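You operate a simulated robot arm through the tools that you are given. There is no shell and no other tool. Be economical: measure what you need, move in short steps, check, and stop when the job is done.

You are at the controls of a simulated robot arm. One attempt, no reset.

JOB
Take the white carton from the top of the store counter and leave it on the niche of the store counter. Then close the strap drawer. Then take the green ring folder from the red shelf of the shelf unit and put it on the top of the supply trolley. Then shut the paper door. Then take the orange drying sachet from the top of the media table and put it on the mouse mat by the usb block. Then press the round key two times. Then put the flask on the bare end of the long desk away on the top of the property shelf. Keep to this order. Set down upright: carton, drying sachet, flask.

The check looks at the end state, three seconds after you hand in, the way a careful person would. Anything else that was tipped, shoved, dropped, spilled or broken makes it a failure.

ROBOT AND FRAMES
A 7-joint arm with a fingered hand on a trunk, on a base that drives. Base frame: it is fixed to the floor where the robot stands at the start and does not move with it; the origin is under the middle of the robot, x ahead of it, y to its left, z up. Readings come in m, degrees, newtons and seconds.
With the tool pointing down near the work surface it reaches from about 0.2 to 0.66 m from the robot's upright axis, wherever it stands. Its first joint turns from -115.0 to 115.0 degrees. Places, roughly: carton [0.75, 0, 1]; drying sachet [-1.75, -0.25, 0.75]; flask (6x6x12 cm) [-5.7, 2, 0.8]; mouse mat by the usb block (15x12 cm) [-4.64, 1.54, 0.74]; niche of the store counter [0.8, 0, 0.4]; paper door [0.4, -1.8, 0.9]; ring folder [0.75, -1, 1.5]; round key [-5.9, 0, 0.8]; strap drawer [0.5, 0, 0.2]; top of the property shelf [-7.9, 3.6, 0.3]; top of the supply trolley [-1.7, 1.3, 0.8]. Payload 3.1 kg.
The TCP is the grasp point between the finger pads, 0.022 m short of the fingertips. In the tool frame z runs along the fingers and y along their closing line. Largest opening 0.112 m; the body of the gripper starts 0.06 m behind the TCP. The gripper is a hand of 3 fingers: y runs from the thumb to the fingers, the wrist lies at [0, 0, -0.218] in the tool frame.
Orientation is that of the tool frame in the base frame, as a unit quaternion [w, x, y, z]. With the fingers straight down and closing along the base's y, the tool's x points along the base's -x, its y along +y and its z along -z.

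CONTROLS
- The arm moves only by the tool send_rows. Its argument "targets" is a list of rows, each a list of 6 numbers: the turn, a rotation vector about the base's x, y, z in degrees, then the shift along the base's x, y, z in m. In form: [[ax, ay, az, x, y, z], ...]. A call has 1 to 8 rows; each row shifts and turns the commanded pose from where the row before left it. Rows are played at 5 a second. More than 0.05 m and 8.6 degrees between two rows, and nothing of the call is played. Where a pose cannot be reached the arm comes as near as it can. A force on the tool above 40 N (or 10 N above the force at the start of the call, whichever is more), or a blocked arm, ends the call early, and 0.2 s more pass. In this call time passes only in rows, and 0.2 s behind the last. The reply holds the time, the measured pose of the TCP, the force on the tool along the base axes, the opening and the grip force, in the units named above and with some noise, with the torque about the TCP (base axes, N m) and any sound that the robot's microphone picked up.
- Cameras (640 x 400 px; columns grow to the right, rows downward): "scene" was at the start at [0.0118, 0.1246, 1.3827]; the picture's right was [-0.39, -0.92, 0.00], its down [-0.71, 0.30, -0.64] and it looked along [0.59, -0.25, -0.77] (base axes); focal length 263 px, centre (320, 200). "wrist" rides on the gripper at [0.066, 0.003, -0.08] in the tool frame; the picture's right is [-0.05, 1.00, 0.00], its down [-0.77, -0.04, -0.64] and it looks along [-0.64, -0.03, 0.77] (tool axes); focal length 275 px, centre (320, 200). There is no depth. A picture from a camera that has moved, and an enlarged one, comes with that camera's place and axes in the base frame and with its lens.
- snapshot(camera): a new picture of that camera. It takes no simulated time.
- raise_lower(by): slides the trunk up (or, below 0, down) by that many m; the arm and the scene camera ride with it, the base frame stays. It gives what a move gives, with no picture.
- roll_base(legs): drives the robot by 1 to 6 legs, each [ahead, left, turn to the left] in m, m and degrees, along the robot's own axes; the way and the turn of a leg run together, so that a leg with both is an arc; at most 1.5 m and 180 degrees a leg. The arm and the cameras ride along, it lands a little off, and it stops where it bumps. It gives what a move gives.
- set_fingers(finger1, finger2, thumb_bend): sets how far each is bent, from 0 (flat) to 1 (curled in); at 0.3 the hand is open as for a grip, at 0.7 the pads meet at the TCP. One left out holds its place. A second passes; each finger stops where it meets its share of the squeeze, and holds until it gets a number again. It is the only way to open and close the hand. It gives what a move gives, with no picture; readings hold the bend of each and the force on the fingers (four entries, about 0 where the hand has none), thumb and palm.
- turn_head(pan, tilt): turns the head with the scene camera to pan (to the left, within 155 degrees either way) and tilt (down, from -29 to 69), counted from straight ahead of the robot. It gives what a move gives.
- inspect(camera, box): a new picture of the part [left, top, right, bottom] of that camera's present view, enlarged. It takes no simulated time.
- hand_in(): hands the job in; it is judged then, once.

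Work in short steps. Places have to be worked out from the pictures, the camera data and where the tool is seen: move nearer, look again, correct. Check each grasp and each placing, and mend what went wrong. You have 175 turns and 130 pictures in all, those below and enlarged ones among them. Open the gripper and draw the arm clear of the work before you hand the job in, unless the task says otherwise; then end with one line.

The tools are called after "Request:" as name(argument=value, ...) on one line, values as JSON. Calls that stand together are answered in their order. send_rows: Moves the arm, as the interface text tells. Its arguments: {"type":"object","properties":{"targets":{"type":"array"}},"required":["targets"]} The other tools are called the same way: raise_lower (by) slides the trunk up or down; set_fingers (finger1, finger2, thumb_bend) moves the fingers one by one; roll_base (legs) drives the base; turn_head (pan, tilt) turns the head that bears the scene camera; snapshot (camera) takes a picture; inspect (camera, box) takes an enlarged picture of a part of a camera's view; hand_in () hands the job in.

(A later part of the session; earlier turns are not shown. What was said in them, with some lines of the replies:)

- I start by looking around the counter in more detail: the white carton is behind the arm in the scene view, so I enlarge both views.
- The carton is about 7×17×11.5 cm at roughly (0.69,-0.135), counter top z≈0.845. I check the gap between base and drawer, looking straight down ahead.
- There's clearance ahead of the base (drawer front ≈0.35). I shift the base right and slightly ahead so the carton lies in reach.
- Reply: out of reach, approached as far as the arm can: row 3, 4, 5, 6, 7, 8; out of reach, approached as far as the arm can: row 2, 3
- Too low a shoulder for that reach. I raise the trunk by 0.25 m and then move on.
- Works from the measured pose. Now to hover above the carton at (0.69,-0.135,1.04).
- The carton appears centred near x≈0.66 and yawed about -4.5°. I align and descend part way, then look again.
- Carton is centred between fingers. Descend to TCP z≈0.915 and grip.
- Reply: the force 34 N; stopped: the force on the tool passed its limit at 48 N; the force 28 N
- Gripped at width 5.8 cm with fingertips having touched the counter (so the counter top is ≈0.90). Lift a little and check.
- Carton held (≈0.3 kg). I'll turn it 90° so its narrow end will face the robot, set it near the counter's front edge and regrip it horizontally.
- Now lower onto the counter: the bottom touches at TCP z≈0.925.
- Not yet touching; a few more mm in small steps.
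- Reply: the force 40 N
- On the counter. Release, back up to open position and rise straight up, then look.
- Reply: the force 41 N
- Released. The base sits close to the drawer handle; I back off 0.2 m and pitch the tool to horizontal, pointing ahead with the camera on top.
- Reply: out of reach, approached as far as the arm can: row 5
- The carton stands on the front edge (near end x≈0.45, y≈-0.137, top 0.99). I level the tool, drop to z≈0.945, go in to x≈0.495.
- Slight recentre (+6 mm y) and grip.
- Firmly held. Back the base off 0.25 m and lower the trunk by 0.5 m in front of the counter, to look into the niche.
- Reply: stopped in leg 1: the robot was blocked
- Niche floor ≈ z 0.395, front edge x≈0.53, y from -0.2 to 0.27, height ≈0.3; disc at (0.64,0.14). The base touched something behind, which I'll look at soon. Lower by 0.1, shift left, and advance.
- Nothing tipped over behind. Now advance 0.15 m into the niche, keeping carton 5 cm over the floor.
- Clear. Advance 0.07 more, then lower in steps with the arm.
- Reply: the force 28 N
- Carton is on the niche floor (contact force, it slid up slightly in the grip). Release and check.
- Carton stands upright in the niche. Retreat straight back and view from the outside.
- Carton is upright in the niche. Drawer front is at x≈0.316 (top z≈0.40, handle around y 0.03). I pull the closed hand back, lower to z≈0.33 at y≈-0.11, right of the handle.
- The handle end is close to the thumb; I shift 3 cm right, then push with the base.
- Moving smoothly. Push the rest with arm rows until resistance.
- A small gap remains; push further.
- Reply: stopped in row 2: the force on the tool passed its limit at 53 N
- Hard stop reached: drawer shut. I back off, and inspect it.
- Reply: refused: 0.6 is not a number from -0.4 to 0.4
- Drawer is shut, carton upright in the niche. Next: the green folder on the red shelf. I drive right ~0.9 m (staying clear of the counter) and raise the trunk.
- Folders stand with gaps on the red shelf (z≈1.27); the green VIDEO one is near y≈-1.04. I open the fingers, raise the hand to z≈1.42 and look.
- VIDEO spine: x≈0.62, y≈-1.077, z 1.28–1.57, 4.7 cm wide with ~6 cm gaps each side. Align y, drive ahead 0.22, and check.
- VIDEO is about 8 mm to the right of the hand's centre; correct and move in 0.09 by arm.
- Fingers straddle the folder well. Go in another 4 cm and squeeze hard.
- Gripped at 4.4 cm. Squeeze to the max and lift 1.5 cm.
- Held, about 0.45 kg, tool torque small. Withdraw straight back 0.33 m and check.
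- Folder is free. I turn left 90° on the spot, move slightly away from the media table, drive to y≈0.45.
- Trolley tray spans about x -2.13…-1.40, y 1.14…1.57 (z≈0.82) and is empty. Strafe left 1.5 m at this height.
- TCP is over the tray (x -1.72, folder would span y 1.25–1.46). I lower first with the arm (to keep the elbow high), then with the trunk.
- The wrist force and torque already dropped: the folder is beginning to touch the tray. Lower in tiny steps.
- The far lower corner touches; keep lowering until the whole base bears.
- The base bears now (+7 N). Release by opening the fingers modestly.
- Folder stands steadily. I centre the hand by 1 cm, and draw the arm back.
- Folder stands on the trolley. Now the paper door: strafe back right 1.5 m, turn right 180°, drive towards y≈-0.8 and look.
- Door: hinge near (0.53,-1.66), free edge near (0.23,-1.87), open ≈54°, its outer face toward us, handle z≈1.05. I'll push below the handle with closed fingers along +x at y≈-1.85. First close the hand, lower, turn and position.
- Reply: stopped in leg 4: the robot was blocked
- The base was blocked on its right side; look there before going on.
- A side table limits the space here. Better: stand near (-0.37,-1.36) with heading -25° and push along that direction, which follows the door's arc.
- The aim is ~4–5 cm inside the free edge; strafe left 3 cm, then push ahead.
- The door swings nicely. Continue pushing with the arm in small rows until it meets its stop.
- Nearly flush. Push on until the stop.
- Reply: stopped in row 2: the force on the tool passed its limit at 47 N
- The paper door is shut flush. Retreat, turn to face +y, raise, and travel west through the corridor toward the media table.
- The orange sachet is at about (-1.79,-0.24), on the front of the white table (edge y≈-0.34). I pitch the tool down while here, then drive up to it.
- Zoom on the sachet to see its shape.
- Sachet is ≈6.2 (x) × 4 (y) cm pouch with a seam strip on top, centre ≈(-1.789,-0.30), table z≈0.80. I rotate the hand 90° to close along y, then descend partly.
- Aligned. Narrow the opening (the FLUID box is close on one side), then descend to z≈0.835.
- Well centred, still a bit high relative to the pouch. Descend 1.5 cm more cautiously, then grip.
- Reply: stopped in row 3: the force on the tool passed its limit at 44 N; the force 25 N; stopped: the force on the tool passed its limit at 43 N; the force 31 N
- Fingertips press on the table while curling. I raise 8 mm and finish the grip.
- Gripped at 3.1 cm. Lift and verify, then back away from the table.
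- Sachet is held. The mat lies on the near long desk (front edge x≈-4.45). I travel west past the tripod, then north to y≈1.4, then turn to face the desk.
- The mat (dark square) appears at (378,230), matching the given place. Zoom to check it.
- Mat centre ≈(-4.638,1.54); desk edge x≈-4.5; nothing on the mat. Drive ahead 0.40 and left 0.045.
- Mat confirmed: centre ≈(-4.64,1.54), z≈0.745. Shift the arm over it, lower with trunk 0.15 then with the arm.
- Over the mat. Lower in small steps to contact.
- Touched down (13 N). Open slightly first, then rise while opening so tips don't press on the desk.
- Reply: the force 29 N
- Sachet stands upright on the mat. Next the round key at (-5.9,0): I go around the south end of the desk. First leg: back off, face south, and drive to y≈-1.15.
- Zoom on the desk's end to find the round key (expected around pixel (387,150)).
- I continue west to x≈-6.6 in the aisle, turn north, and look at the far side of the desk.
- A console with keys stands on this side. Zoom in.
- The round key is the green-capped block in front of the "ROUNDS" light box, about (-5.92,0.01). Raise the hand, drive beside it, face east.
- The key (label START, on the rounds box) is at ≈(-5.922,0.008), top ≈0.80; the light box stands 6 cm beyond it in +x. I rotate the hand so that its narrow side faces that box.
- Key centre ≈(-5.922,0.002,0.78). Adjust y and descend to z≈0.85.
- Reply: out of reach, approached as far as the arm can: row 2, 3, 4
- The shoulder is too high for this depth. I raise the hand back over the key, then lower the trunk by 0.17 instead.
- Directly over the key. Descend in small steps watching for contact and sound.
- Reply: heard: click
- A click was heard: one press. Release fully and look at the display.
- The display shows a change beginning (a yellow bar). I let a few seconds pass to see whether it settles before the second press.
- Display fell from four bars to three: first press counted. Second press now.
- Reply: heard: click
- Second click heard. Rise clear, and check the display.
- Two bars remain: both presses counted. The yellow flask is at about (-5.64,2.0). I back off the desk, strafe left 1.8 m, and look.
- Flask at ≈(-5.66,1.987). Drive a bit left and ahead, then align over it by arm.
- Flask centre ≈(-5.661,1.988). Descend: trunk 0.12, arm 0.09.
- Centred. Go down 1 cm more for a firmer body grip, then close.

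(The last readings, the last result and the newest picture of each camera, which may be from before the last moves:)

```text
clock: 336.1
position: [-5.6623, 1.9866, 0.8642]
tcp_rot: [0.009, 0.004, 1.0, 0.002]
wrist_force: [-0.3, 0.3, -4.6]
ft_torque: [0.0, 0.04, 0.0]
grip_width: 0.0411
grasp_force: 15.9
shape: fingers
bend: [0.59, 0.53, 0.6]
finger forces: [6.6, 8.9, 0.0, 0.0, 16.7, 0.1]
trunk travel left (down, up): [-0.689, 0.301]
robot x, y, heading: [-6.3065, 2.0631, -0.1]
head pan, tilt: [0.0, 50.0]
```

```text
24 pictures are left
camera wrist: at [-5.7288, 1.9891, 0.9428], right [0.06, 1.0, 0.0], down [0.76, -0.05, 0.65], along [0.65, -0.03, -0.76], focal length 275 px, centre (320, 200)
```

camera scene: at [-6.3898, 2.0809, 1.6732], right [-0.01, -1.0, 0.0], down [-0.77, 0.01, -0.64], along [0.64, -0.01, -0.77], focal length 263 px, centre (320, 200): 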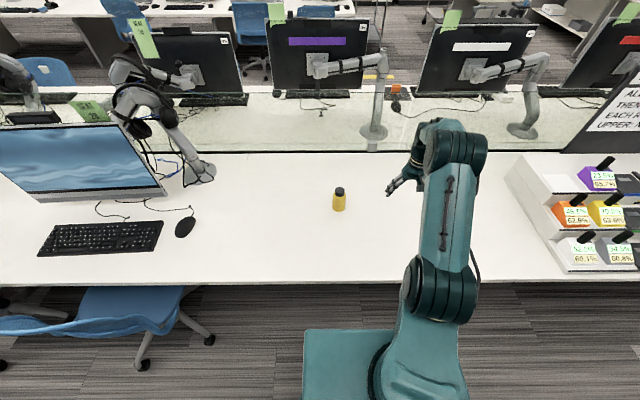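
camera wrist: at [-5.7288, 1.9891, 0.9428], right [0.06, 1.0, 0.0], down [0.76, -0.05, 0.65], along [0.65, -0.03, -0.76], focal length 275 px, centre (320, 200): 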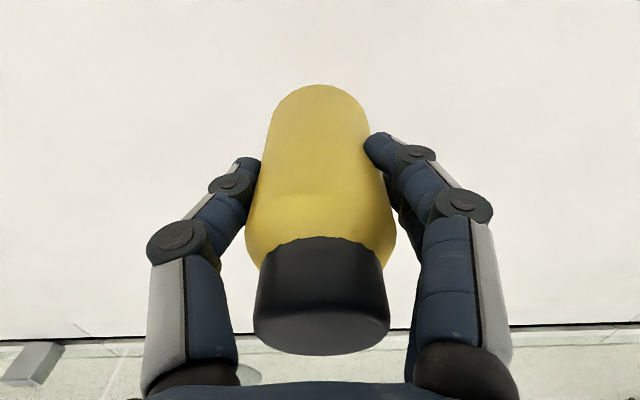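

Flask held (≈0.45 kg). Firm up the grip, lift high, back off and look toward the property shelf.

Request:
set_fingers(finger1=0.85, finger2=0.85, thumb_bend=0.85)

Request:
raise_lower(by=0.3)

Request:
roll_base(legs=[[-0.35, 0, 0]])

Request:
turn_head(pan=130, tilt=30)

Request:
snapshot(camera="scene")

```text
clock: 337.1
position: [-5.6616, 1.9871, 0.8623]
tcp_rot: [0.008, 0.005, 1.0, 0.002]
wrist_force: [0.2, 0.5, -5.0]
ft_torque: [0.01, 0.03, 0.02]
grip_width: 0.0325
grasp_force: 21.9
shape: fingers
bend: [0.63, 0.5, 0.66]
finger forces: [11.5, 10.6, 0.0, 0.0, 21.4, 0.0]
trunk travel left (down, up): [-0.689, 0.301]
robot x, y, heading: [-6.3079, 2.0697, 0.1]
head pan, tilt: [0.0, 50.0]
```

```text
clock: 340.1
position: [-5.6615, 1.9859, 1.1622]
tcp_rot: [0.009, 0.005, 1.0, 0.003]
wrist_force: [-0.2, 0.7, -5.1]
ft_torque: [-0.06, 0.08, -0.01]
grip_width: 0.0324
grasp_force: 22.0
shape: fingers
bend: [0.63, 0.5, 0.66]
finger forces: [11.4, 10.6, 0.0, 0.0, 21.4, 0.0]
trunk travel left (down, up): [-0.989, 0.001]
robot x, y, heading: [-6.3089, 2.0675, 0.3]
head pan, tilt: [0.0, 50.0]
```

```text
clock: 342.3
position: [-6.0084, 1.9866, 1.1627]
tcp_rot: [0.009, 0.007, 1.0, 0.002]
wrist_force: [-0.7, 0.4, -5.1]
ft_torque: [0.02, 0.08, 0.04]
grip_width: 0.0323
grasp_force: 21.4
shape: fingers
bend: [0.63, 0.5, 0.66]
finger forces: [11.4, 10.6, 0.0, 0.0, 21.3, 0.0]
trunk travel left (down, up): [-0.989, 0.001]
robot x, y, heading: [-6.6562, 2.0649, -0.2]
head pan, tilt: [0.0, 50.0]
```

```text
clock: 344.4
position: [-6.0096, 1.9855, 1.1625]
tcp_rot: [0.009, 0.006, 1.0, 0.002]
wrist_force: [0.3, -0.1, -4.3]
ft_torque: [-0.02, 0.05, 0.01]
grip_width: 0.0324
grasp_force: 21.5
shape: fingers
bend: [0.63, 0.5, 0.66]
finger forces: [11.4, 10.6, 0.0, 0.0, 21.4, 0.0]
trunk travel left (down, up): [-0.989, 0.001]
robot x, y, heading: [-6.6547, 2.0635, 0.1]
head pan, tilt: [130.0, 30.0]
```

```text
23 pictures are left
camera scene: at [-6.7713, 2.2895, 1.8828], right [0.77, 0.64, 0.0], down [0.32, -0.38, -0.87], along [-0.56, 0.66, -0.5], focal length 263 px, centre (320, 200)
```

scene: 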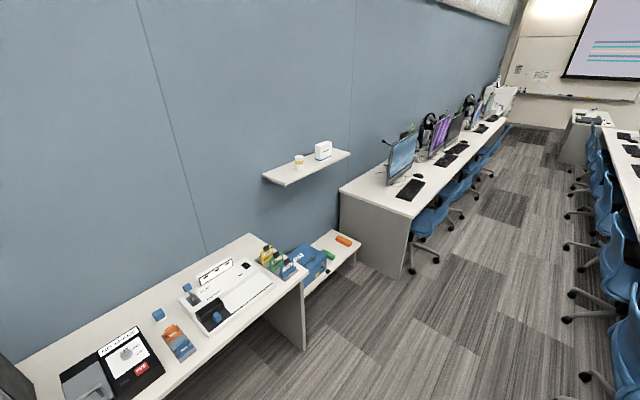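

The low white unit beside the bench is the property shelf. Zoom in there and check the grip.

Request:
inspect(camera="scene", box=[240, 210, 400, 310])

Request:
snapshot(camera="wrist")

```text
4.00 times, centred on (320, 260) of scene
camera zoom: at [-6.7713, 2.2895, 1.8828], right [0.77, 0.64, 0.0], down [0.32, -0.38, -0.87], along [-0.56, 0.66, -0.5], focal length 1052 px, centre (320, -40)
```

zoom: 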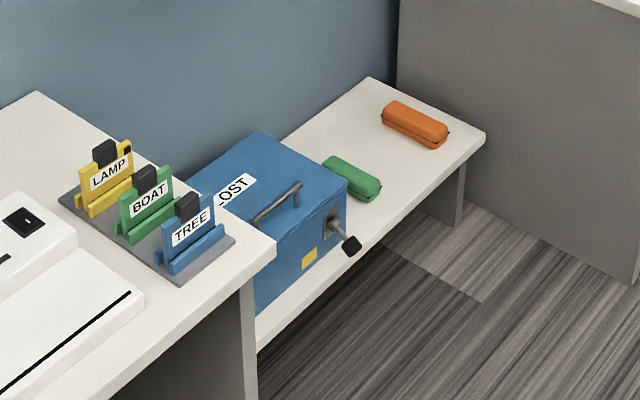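

```text
21 pictures are left
camera wrist: at [-6.0755, 1.9879, 1.2423], right [0.06, 1.0, 0.0], down [0.76, -0.05, 0.65], along [0.65, -0.04, -0.76], focal length 275 px, centre (320, 200)
```

wrist: 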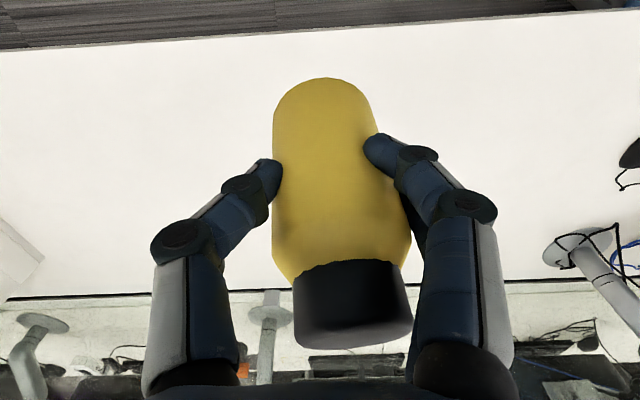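

Free spot between the green and orange cases: about (-7.85,3.80), shelf z≈0.3. The flask is tilted a few degrees in the grip; I'll compensate. Drive: turn north, strafe, go to y≈3.72, turn west with the hand high.

Request:
roll_base(legs=[[0, 0, 90], [0, 0.1, 0], [1.4, 0, 0], [0.255, 0, 0], [0, 0, 90]])

Request:
turn_head(pan=5, tilt=55)

Request:
snapshot(camera="scene")

```text
clock: 361.2
position: [-7.4213, 3.7816, 1.1621]
tcp_rot: [0.001, 1.0, 0.003, -0.009]
wrist_force: [0.5, 0.1, -4.1]
ft_torque: [0.01, -0.07, 0.0]
grip_width: 0.0302
grasp_force: 20.5
shape: fingers
bend: [0.64, 0.49, 0.67]
finger forces: [9.4, 11.2, 0.0, 0.0, 20.1, 0.0]
trunk travel left (down, up): [-0.989, 0.001]
robot x, y, heading: [-6.7756, 3.7115, -179.0]
head pan, tilt: [130.0, 30.0]
```

```text
clock: 363.3
position: [-7.4219, 3.7811, 1.1616]
tcp_rot: [0.001, 1.0, 0.004, -0.009]
wrist_force: [0.2, 0.3, -4.0]
ft_torque: [0.0, -0.09, 0.01]
grip_width: 0.0304
grasp_force: 20.5
shape: fingers
bend: [0.64, 0.49, 0.67]
finger forces: [9.4, 11.2, 0.0, 0.1, 20.1, 0.0]
trunk travel left (down, up): [-0.989, 0.001]
robot x, y, heading: [-6.7748, 3.7148, -179.2]
head pan, tilt: [5.0, 55.0]
```

```text
20 pictures are left
camera scene: at [-6.7826, 3.5549, 1.8467], right [-0.1, 0.99, 0.0], down [0.81, 0.09, -0.57], along [-0.57, -0.06, -0.82], focal length 263 px, centre (320, 200)
```

scene: 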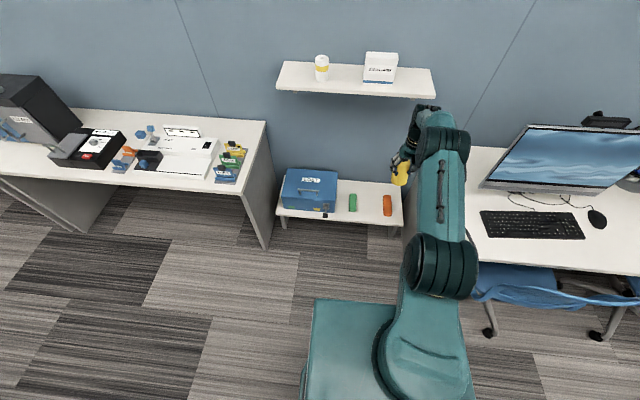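

Check the flask in the grip before lowering.

Request:
snapshot(camera="wrist")

Request:
inspect(camera="scene", box=[340, 90, 480, 230])

```text
19 pictures are left
camera wrist: at [-7.353, 3.7771, 1.2423], right [-0.04, -1.0, 0.0], down [-0.76, 0.03, 0.65], along [-0.65, 0.02, -0.76], focal length 275 px, centre (320, 200)
```

wrist: 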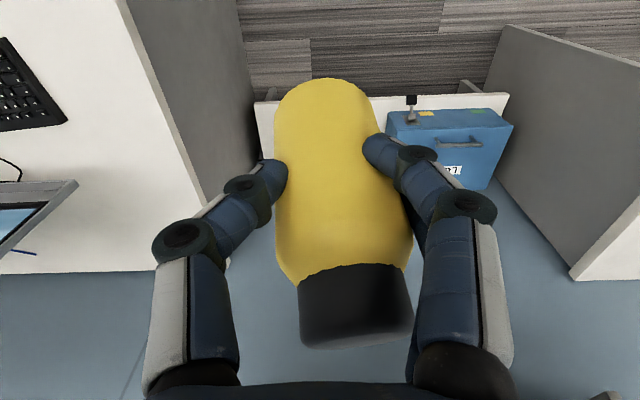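

```text
2.86 times, centred on (410, 160) of scene
camera zoom: at [-6.7826, 3.5549, 1.8467], right [-0.1, 0.99, 0.0], down [0.81, 0.09, -0.57], along [-0.57, -0.06, -0.82], focal length 751 px, centre (63, 314)
```

zoom: 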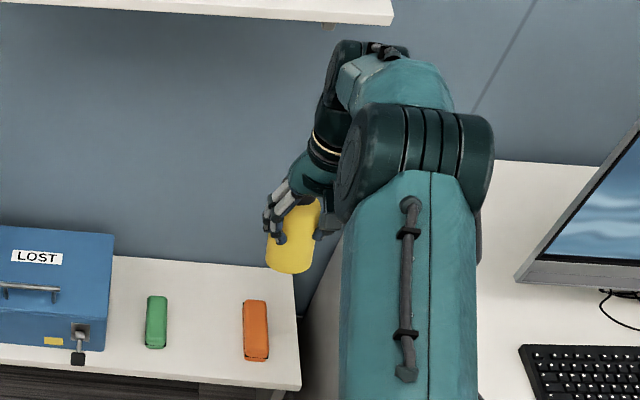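

Flask leans ~6° toward -y. Compensate with a -6° tilt about x, then rotate the hand -90° so it closes along x (so fingers open away from the two cases).

Request:
send_rows(targets=[[-6, 0, 0, 0, 0, 0], [0, 0, -8.5, 0, 0, 0], [0, 0, -8.5, 0, 0, 0], [0, 0, -8.5, 0, 0, 0], [0, 0, -8.5, 0, 0, 0], [0, 0, -8.5, 0, 0, 0], [0, 0, -8.5, 0, 0, 0], [0, 0, -8.5, 0, 0, 0]])

Request:
send_rows(targets=[[0, 0, -8.5, 0, 0, 0], [0, 0, -8.5, 0, 0, 0], [0, 0, -8.5, 0, 0, 0], [0, 0, -5.5, 0, 0, 0]])

Request:
raise_lower(by=-0.4)

Request:
raise_lower(by=-0.3)

Request:
snapshot(camera="wrist")

Request:
snapshot(camera="scene")

```text
clock: 365.1
position: [-7.4216, 3.7796, 1.1618]
tcp_rot: [0.041, 0.868, -0.494, -0.035]
wrist_force: [-0.4, -0.6, -4.9]
ft_torque: [0.0, -0.06, -0.02]
grip_width: 0.0299
grasp_force: 20.0
shape: fingers
bend: [0.64, 0.49, 0.67]
finger forces: [9.4, 10.9, 0.0, 0.1, 20.1, 0.1]
trunk travel left (down, up): [-0.989, 0.001]
robot x, y, heading: [-6.7737, 3.7144, -179.0]
head pan, tilt: [5.0, 55.0]
```

```text
clock: 366.1
position: [-7.4215, 3.7811, 1.1623]
tcp_rot: [-0.031, -0.705, 0.708, 0.045]
wrist_force: [0.5, 0.5, -3.8]
ft_torque: [-0.08, -0.04, 0.01]
grip_width: 0.0298
grasp_force: 20.5
shape: fingers
bend: [0.64, 0.49, 0.67]
finger forces: [9.6, 10.9, 0.0, 0.0, 20.0, 0.0]
trunk travel left (down, up): [-0.989, 0.001]
robot x, y, heading: [-6.7749, 3.7126, -178.8]
head pan, tilt: [5.0, 55.0]
```

```text
clock: 369.9
position: [-7.4205, 3.7809, 0.7626]
tcp_rot: [-0.03, -0.705, 0.708, 0.045]
wrist_force: [-0.1, 0.5, -3.9]
ft_torque: [-0.06, -0.03, -0.01]
grip_width: 0.0297
grasp_force: 20.1
shape: fingers
bend: [0.64, 0.49, 0.67]
finger forces: [9.5, 10.8, 0.0, 0.1, 20.0, 0.0]
trunk travel left (down, up): [-0.589, 0.401]
robot x, y, heading: [-6.7723, 3.7133, -178.9]
head pan, tilt: [5.0, 55.0]
```

```text
clock: 372.9
position: [-7.4217, 3.7809, 0.4631]
tcp_rot: [-0.031, -0.705, 0.707, 0.045]
wrist_force: [-0.1, -0.5, -5.0]
ft_torque: [-0.05, -0.06, 0.03]
grip_width: 0.0298
grasp_force: 20.6
shape: fingers
bend: [0.64, 0.49, 0.67]
finger forces: [9.6, 10.8, 0.1, 0.0, 20.0, 0.1]
trunk travel left (down, up): [-0.289, 0.701]
robot x, y, heading: [-6.773, 3.713, -179.0]
head pan, tilt: [5.0, 55.0]
```

```text
17 pictures are left
camera wrist: at [-7.415, 3.7119, 0.5423], right [-0.99, 0.05, 0.11], down [0.11, 0.76, 0.64], along [-0.05, 0.65, -0.76], focal length 275 px, centre (320, 200)
```

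wrist: 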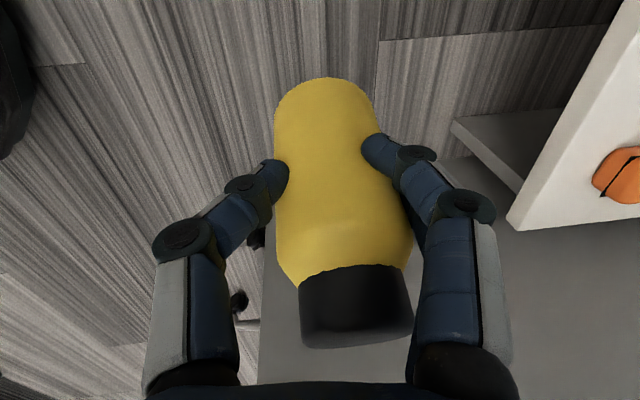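

```text
16 pictures are left
camera scene: at [-6.782, 3.5549, 1.1467], right [-0.1, 0.99, 0.0], down [0.82, 0.09, -0.57], along [-0.57, -0.06, -0.82], focal length 263 px, centre (320, 200)
```

scene: 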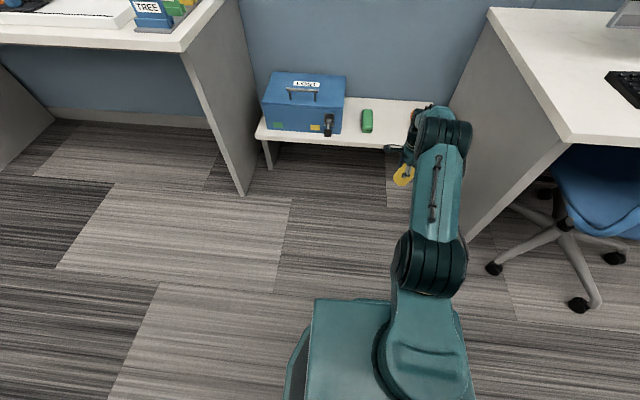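

The flask axis now comes out vertical. Advance 0.41 m with 2.3 cm to the right, to be over the free spot.

Request:
roll_base(legs=[[0.41, -0.023, 0]])

Request:
snapshot(camera="wrist")

Request:
snapshot(camera="scene")

```text
clock: 375.5
position: [-7.8323, 3.7971, 0.462]
tcp_rot: [-0.031, -0.705, 0.707, 0.044]
wrist_force: [0.4, 0.4, -4.6]
ft_torque: [-0.1, -0.04, 0.01]
grip_width: 0.0294
grasp_force: 20.4
shape: fingers
bend: [0.64, 0.49, 0.67]
finger forces: [9.6, 10.8, 0.0, 0.0, 20.0, 0.0]
trunk travel left (down, up): [-0.289, 0.701]
robot x, y, heading: [-7.1842, 3.7314, -179.0]
head pan, tilt: [5.0, 55.0]
```

```text
15 pictures are left
camera wrist: at [-7.8271, 3.7277, 0.5421], right [-0.99, 0.05, 0.11], down [0.11, 0.76, 0.64], along [-0.05, 0.65, -0.76], focal length 275 px, centre (320, 200)
```

wrist: 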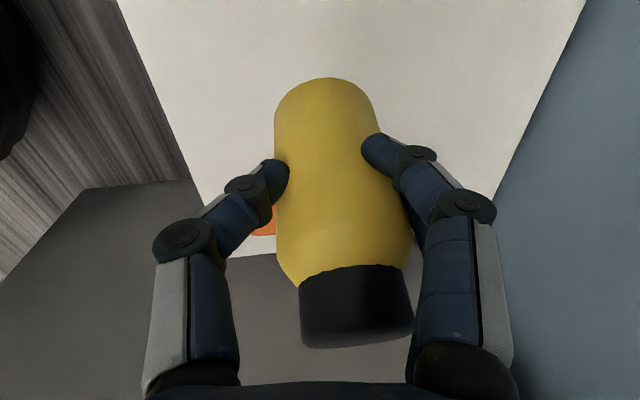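

```text
14 pictures are left
camera scene: at [-7.1941, 3.5709, 1.1467], right [-0.1, 0.99, 0.0], down [0.82, 0.09, -0.57], along [-0.57, -0.06, -0.82], focal length 263 px, centre (320, 200)
```

scene: 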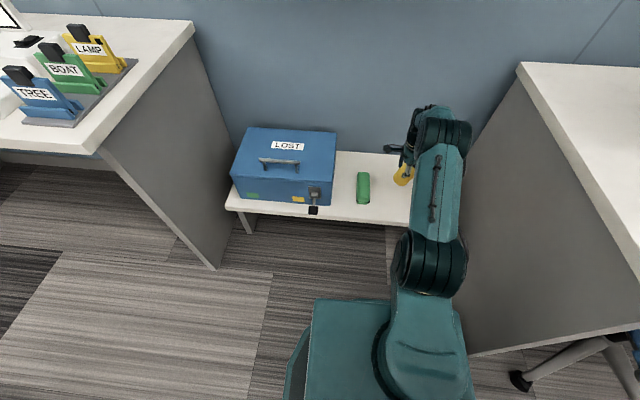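

Positioned well. Lower gently to contact (expected TCP z≈0.37).

Request:
send_rows(targets=[[0, 0, 0, 0, 0, -0.03], [0, 0, 0, 0, 0, -0.025], [0, 0, 0, 0, 0, -0.015]])

Request:
send_rows(targets=[[0, 0, 0, 0, 0, -0.006], [0, 0, 0, 0, 0, -0.005], [0, 0, 0, 0, 0, -0.004]])

```text
clock: 376.3
position: [-7.8325, 3.7963, 0.392]
tcp_rot: [-0.03, -0.705, 0.708, 0.045]
wrist_force: [-0.1, 0.3, -5.2]
ft_torque: [-0.08, -0.05, 0.0]
grip_width: 0.0294
grasp_force: 20.5
shape: fingers
bend: [0.64, 0.49, 0.67]
finger forces: [9.5, 10.9, 0.0, 0.0, 20.0, 0.0]
trunk travel left (down, up): [-0.289, 0.701]
robot x, y, heading: [-7.1921, 3.7284, -178.9]
head pan, tilt: [5.0, 55.0]
```

```text
clock: 377.1
position: [-7.8329, 3.7964, 0.3797]
tcp_rot: [-0.032, -0.705, 0.707, 0.045]
wrist_force: [-0.3, -2.6, 2.3]
ft_torque: [0.04, 0.07, 0.03]
grip_width: 0.029
grasp_force: 22.1
shape: fingers
bend: [0.64, 0.49, 0.68]
finger forces: [11.5, 11.1, 0.0, 0.0, 21.4, 0.0]
trunk travel left (down, up): [-0.289, 0.701]
robot x, y, heading: [-7.184, 3.73, -179.0]
head pan, tilt: [5.0, 55.0]
```

Contact made. Press 3 mm more, view it.

Request:
send_rows(targets=[[0, 0, 0, 0, 0, -0.003]])

Request:
snapshot(camera="wrist")

```text
clock: 377.5
position: [-7.8327, 3.7964, 0.3764]
tcp_rot: [-0.032, -0.705, 0.707, 0.046]
wrist_force: [0.1, -3.4, 8.4]
ft_torque: [0.21, 0.17, 0.04]
grip_width: 0.0289
grasp_force: 23.2
shape: fingers
bend: [0.63, 0.5, 0.68]
finger forces: [11.1, 12.8, 0.0, 0.0, 22.2, 0.0]
trunk travel left (down, up): [-0.289, 0.701]
robot x, y, heading: [-7.1816, 3.7284, -179.2]
head pan, tilt: [5.0, 55.0]
```

```text
13 pictures are left
camera wrist: at [-7.8267, 3.7273, 0.4558], right [-0.99, 0.05, 0.11], down [0.11, 0.76, 0.64], along [-0.05, 0.65, -0.76], focal length 275 px, centre (320, 200)
```

wrist: 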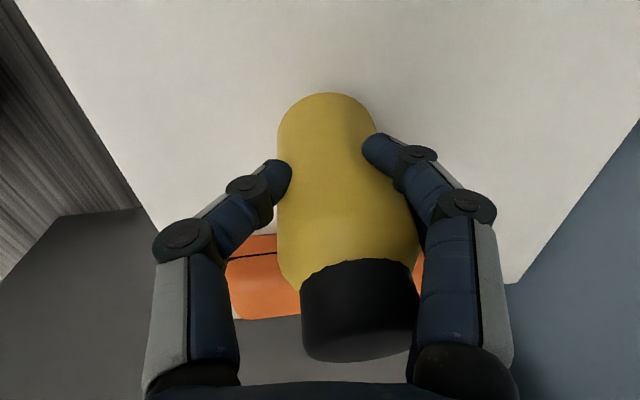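

Only a small residual lean (~3°), which will right itself. Release in two gentle steps.

Request:
set_fingers(finger1=0.57, finger2=0.44, thumb_bend=0.6)

Request:
set_fingers(finger1=0.42, finger2=0.36, thumb_bend=0.42)

Request:
snapshot(camera="wrist")

```text
clock: 378.5
position: [-7.8322, 3.7969, 0.3751]
tcp_rot: [-0.031, -0.705, 0.707, 0.044]
wrist_force: [-0.8, -1.4, 0.4]
ft_torque: [0.04, -0.05, 0.01]
grip_width: 0.0328
grasp_force: 0.2
shape: fingers
bend: [0.56, 0.44, 0.6]
finger forces: [0.1, 0.9, 0.1, 0.0, 0.0, 0.1]
trunk travel left (down, up): [-0.289, 0.701]
robot x, y, heading: [-7.1904, 3.7261, -179.0]
head pan, tilt: [5.0, 55.0]
```

```text
clock: 379.5
position: [-7.8331, 3.7962, 0.3739]
tcp_rot: [-0.031, -0.705, 0.707, 0.044]
wrist_force: [-0.1, -1.0, -0.3]
ft_torque: [0.04, -0.07, 0.04]
grip_width: 0.0775
grasp_force: 0.4
shape: fingers
bend: [0.42, 0.36, 0.42]
finger forces: [0.0, 0.7, 0.0, 0.1, 0.1, 0.0]
trunk travel left (down, up): [-0.289, 0.701]
robot x, y, heading: [-7.1863, 3.7267, -178.8]
head pan, tilt: [5.0, 55.0]
```

```text
12 pictures are left
camera wrist: at [-7.8267, 3.7276, 0.4543], right [-0.99, 0.05, 0.11], down [0.11, 0.76, 0.64], along [-0.05, 0.65, -0.76], focal length 275 px, centre (320, 200)
```

wrist: 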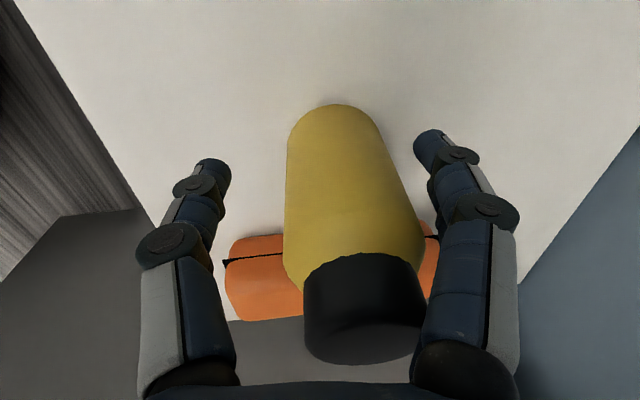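

Finger 2 still touches the flask lightly. Open it a bit more and shift the hand 1 cm in -x.

Request:
send_rows(targets=[[0, 0, 0, -0.006, 0, 0]])

Request:
set_fingers(finger1=0.33, finger2=0.28, thumb_bend=0.36)

Request:
snapshot(camera="wrist")

```text
clock: 379.9
position: [-7.839, 3.7969, 0.3746]
tcp_rot: [-0.031, -0.705, 0.707, 0.044]
wrist_force: [-0.8, -0.4, 0.2]
ft_torque: [0.01, -0.06, 0.0]
grip_width: 0.0775
grasp_force: 0.5
shape: fingers
bend: [0.42, 0.36, 0.42]
finger forces: [0.0, 0.9, 0.1, 0.1, 0.0, 0.0]
trunk travel left (down, up): [-0.289, 0.701]
robot x, y, heading: [-7.1812, 3.73, -179.0]
head pan, tilt: [5.0, 55.0]
```

```text
clock: 380.9
position: [-7.8395, 3.7958, 0.3751]
tcp_rot: [-0.031, -0.705, 0.707, 0.044]
wrist_force: [-0.3, 0.0, 0.4]
ft_torque: [-0.03, -0.04, -0.02]
grip_width: 0.0987
grasp_force: 0.0
shape: fingers
bend: [0.33, 0.28, 0.36]
finger forces: [0.0, 0.1, 0.0, 0.0, 0.1, 0.0]
trunk travel left (down, up): [-0.289, 0.701]
robot x, y, heading: [-7.1834, 3.7306, -178.9]
head pan, tilt: [5.0, 55.0]
```

```text
11 pictures are left
camera wrist: at [-7.8326, 3.7277, 0.4547], right [-0.99, 0.05, 0.11], down [0.11, 0.76, 0.64], along [-0.05, 0.65, -0.76], focal length 275 px, centre (320, 200)
```

wrist: 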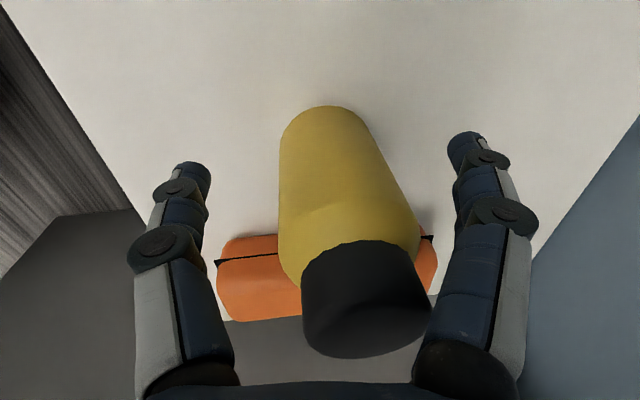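

Forces are zero and, taking the camera roll into account, the flask stands vertical. Rise straight up in steps.

Request:
send_rows(targets=[[0, 0, 0, 0, 0, 0.02], [0, 0, 0, 0, 0, 0.02], [0, 0, 0, 0, 0, 0.03], [0, 0, 0, 0, 0, 0.03], [0, 0, 0, 0, 0, 0.04], [0, 0, 0, 0, 0, 0.04]])

Request:
snapshot(camera="wrist")

```text
clock: 382.3
position: [-7.8396, 3.7964, 0.5554]
tcp_rot: [-0.031, -0.705, 0.707, 0.044]
wrist_force: [0.6, -0.3, -0.8]
ft_torque: [0.02, -0.01, 0.02]
grip_width: 0.099
grasp_force: 0.1
shape: fingers
bend: [0.33, 0.28, 0.36]
finger forces: [0.0, 0.0, 0.0, 0.0, 0.1, 0.0]
trunk travel left (down, up): [-0.289, 0.701]
robot x, y, heading: [-7.1848, 3.7269, -178.7]
head pan, tilt: [5.0, 55.0]
```

```text
10 pictures are left
camera wrist: at [-7.8319, 3.7279, 0.6351], right [-0.99, 0.05, 0.11], down [0.11, 0.76, 0.64], along [-0.05, 0.65, -0.76], focal length 275 px, centre (320, 200)
```

wrist: 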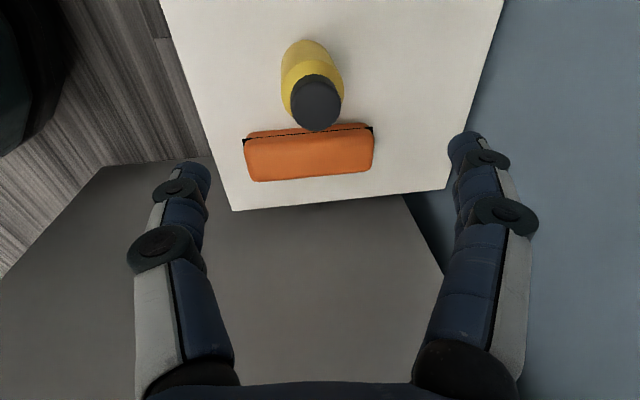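

Flask stands upright on the shelf. Back off and verify from outside.

Request:
roll_base(legs=[[-0.4, 0, 0]])

Request:
inspect(camera="scene", box=[240, 60, 480, 210])

```text
clock: 384.8
position: [-7.4371, 3.8019, 0.5552]
tcp_rot: [0.031, 0.707, -0.705, -0.044]
wrist_force: [-0.2, -0.1, -0.8]
ft_torque: [0.0, 0.01, -0.02]
grip_width: 0.0992
grasp_force: 0.1
shape: fingers
bend: [0.33, 0.28, 0.36]
finger forces: [0.0, 0.1, 0.0, 0.1, 0.0, 0.0]
trunk travel left (down, up): [-0.289, 0.701]
robot x, y, heading: [-6.7819, 3.7383, -178.7]
head pan, tilt: [5.0, 55.0]
```

```text
2.67 times, centred on (360, 135) of scene
camera zoom: at [-6.791, 3.5788, 1.1467], right [-0.11, 0.99, 0.0], down [0.81, 0.09, -0.57], along [-0.57, -0.06, -0.82], focal length 701 px, centre (213, 373)
```

zoom: 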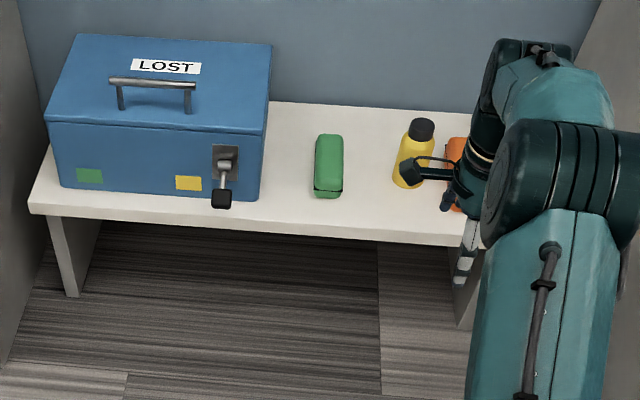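

All seven steps check out, the hand is open and clear of the shelf, so I hand in.

Request:
hand_in()

```text
The job is handed in.
```

I carried out all seven steps in order and handed the job in. The carton, sachet and flask were set down upright. The base bumped furniture twice while reversing and turning, once at the table behind the start position and once at the side table near the paper door. I saw nothing knocked over either time.
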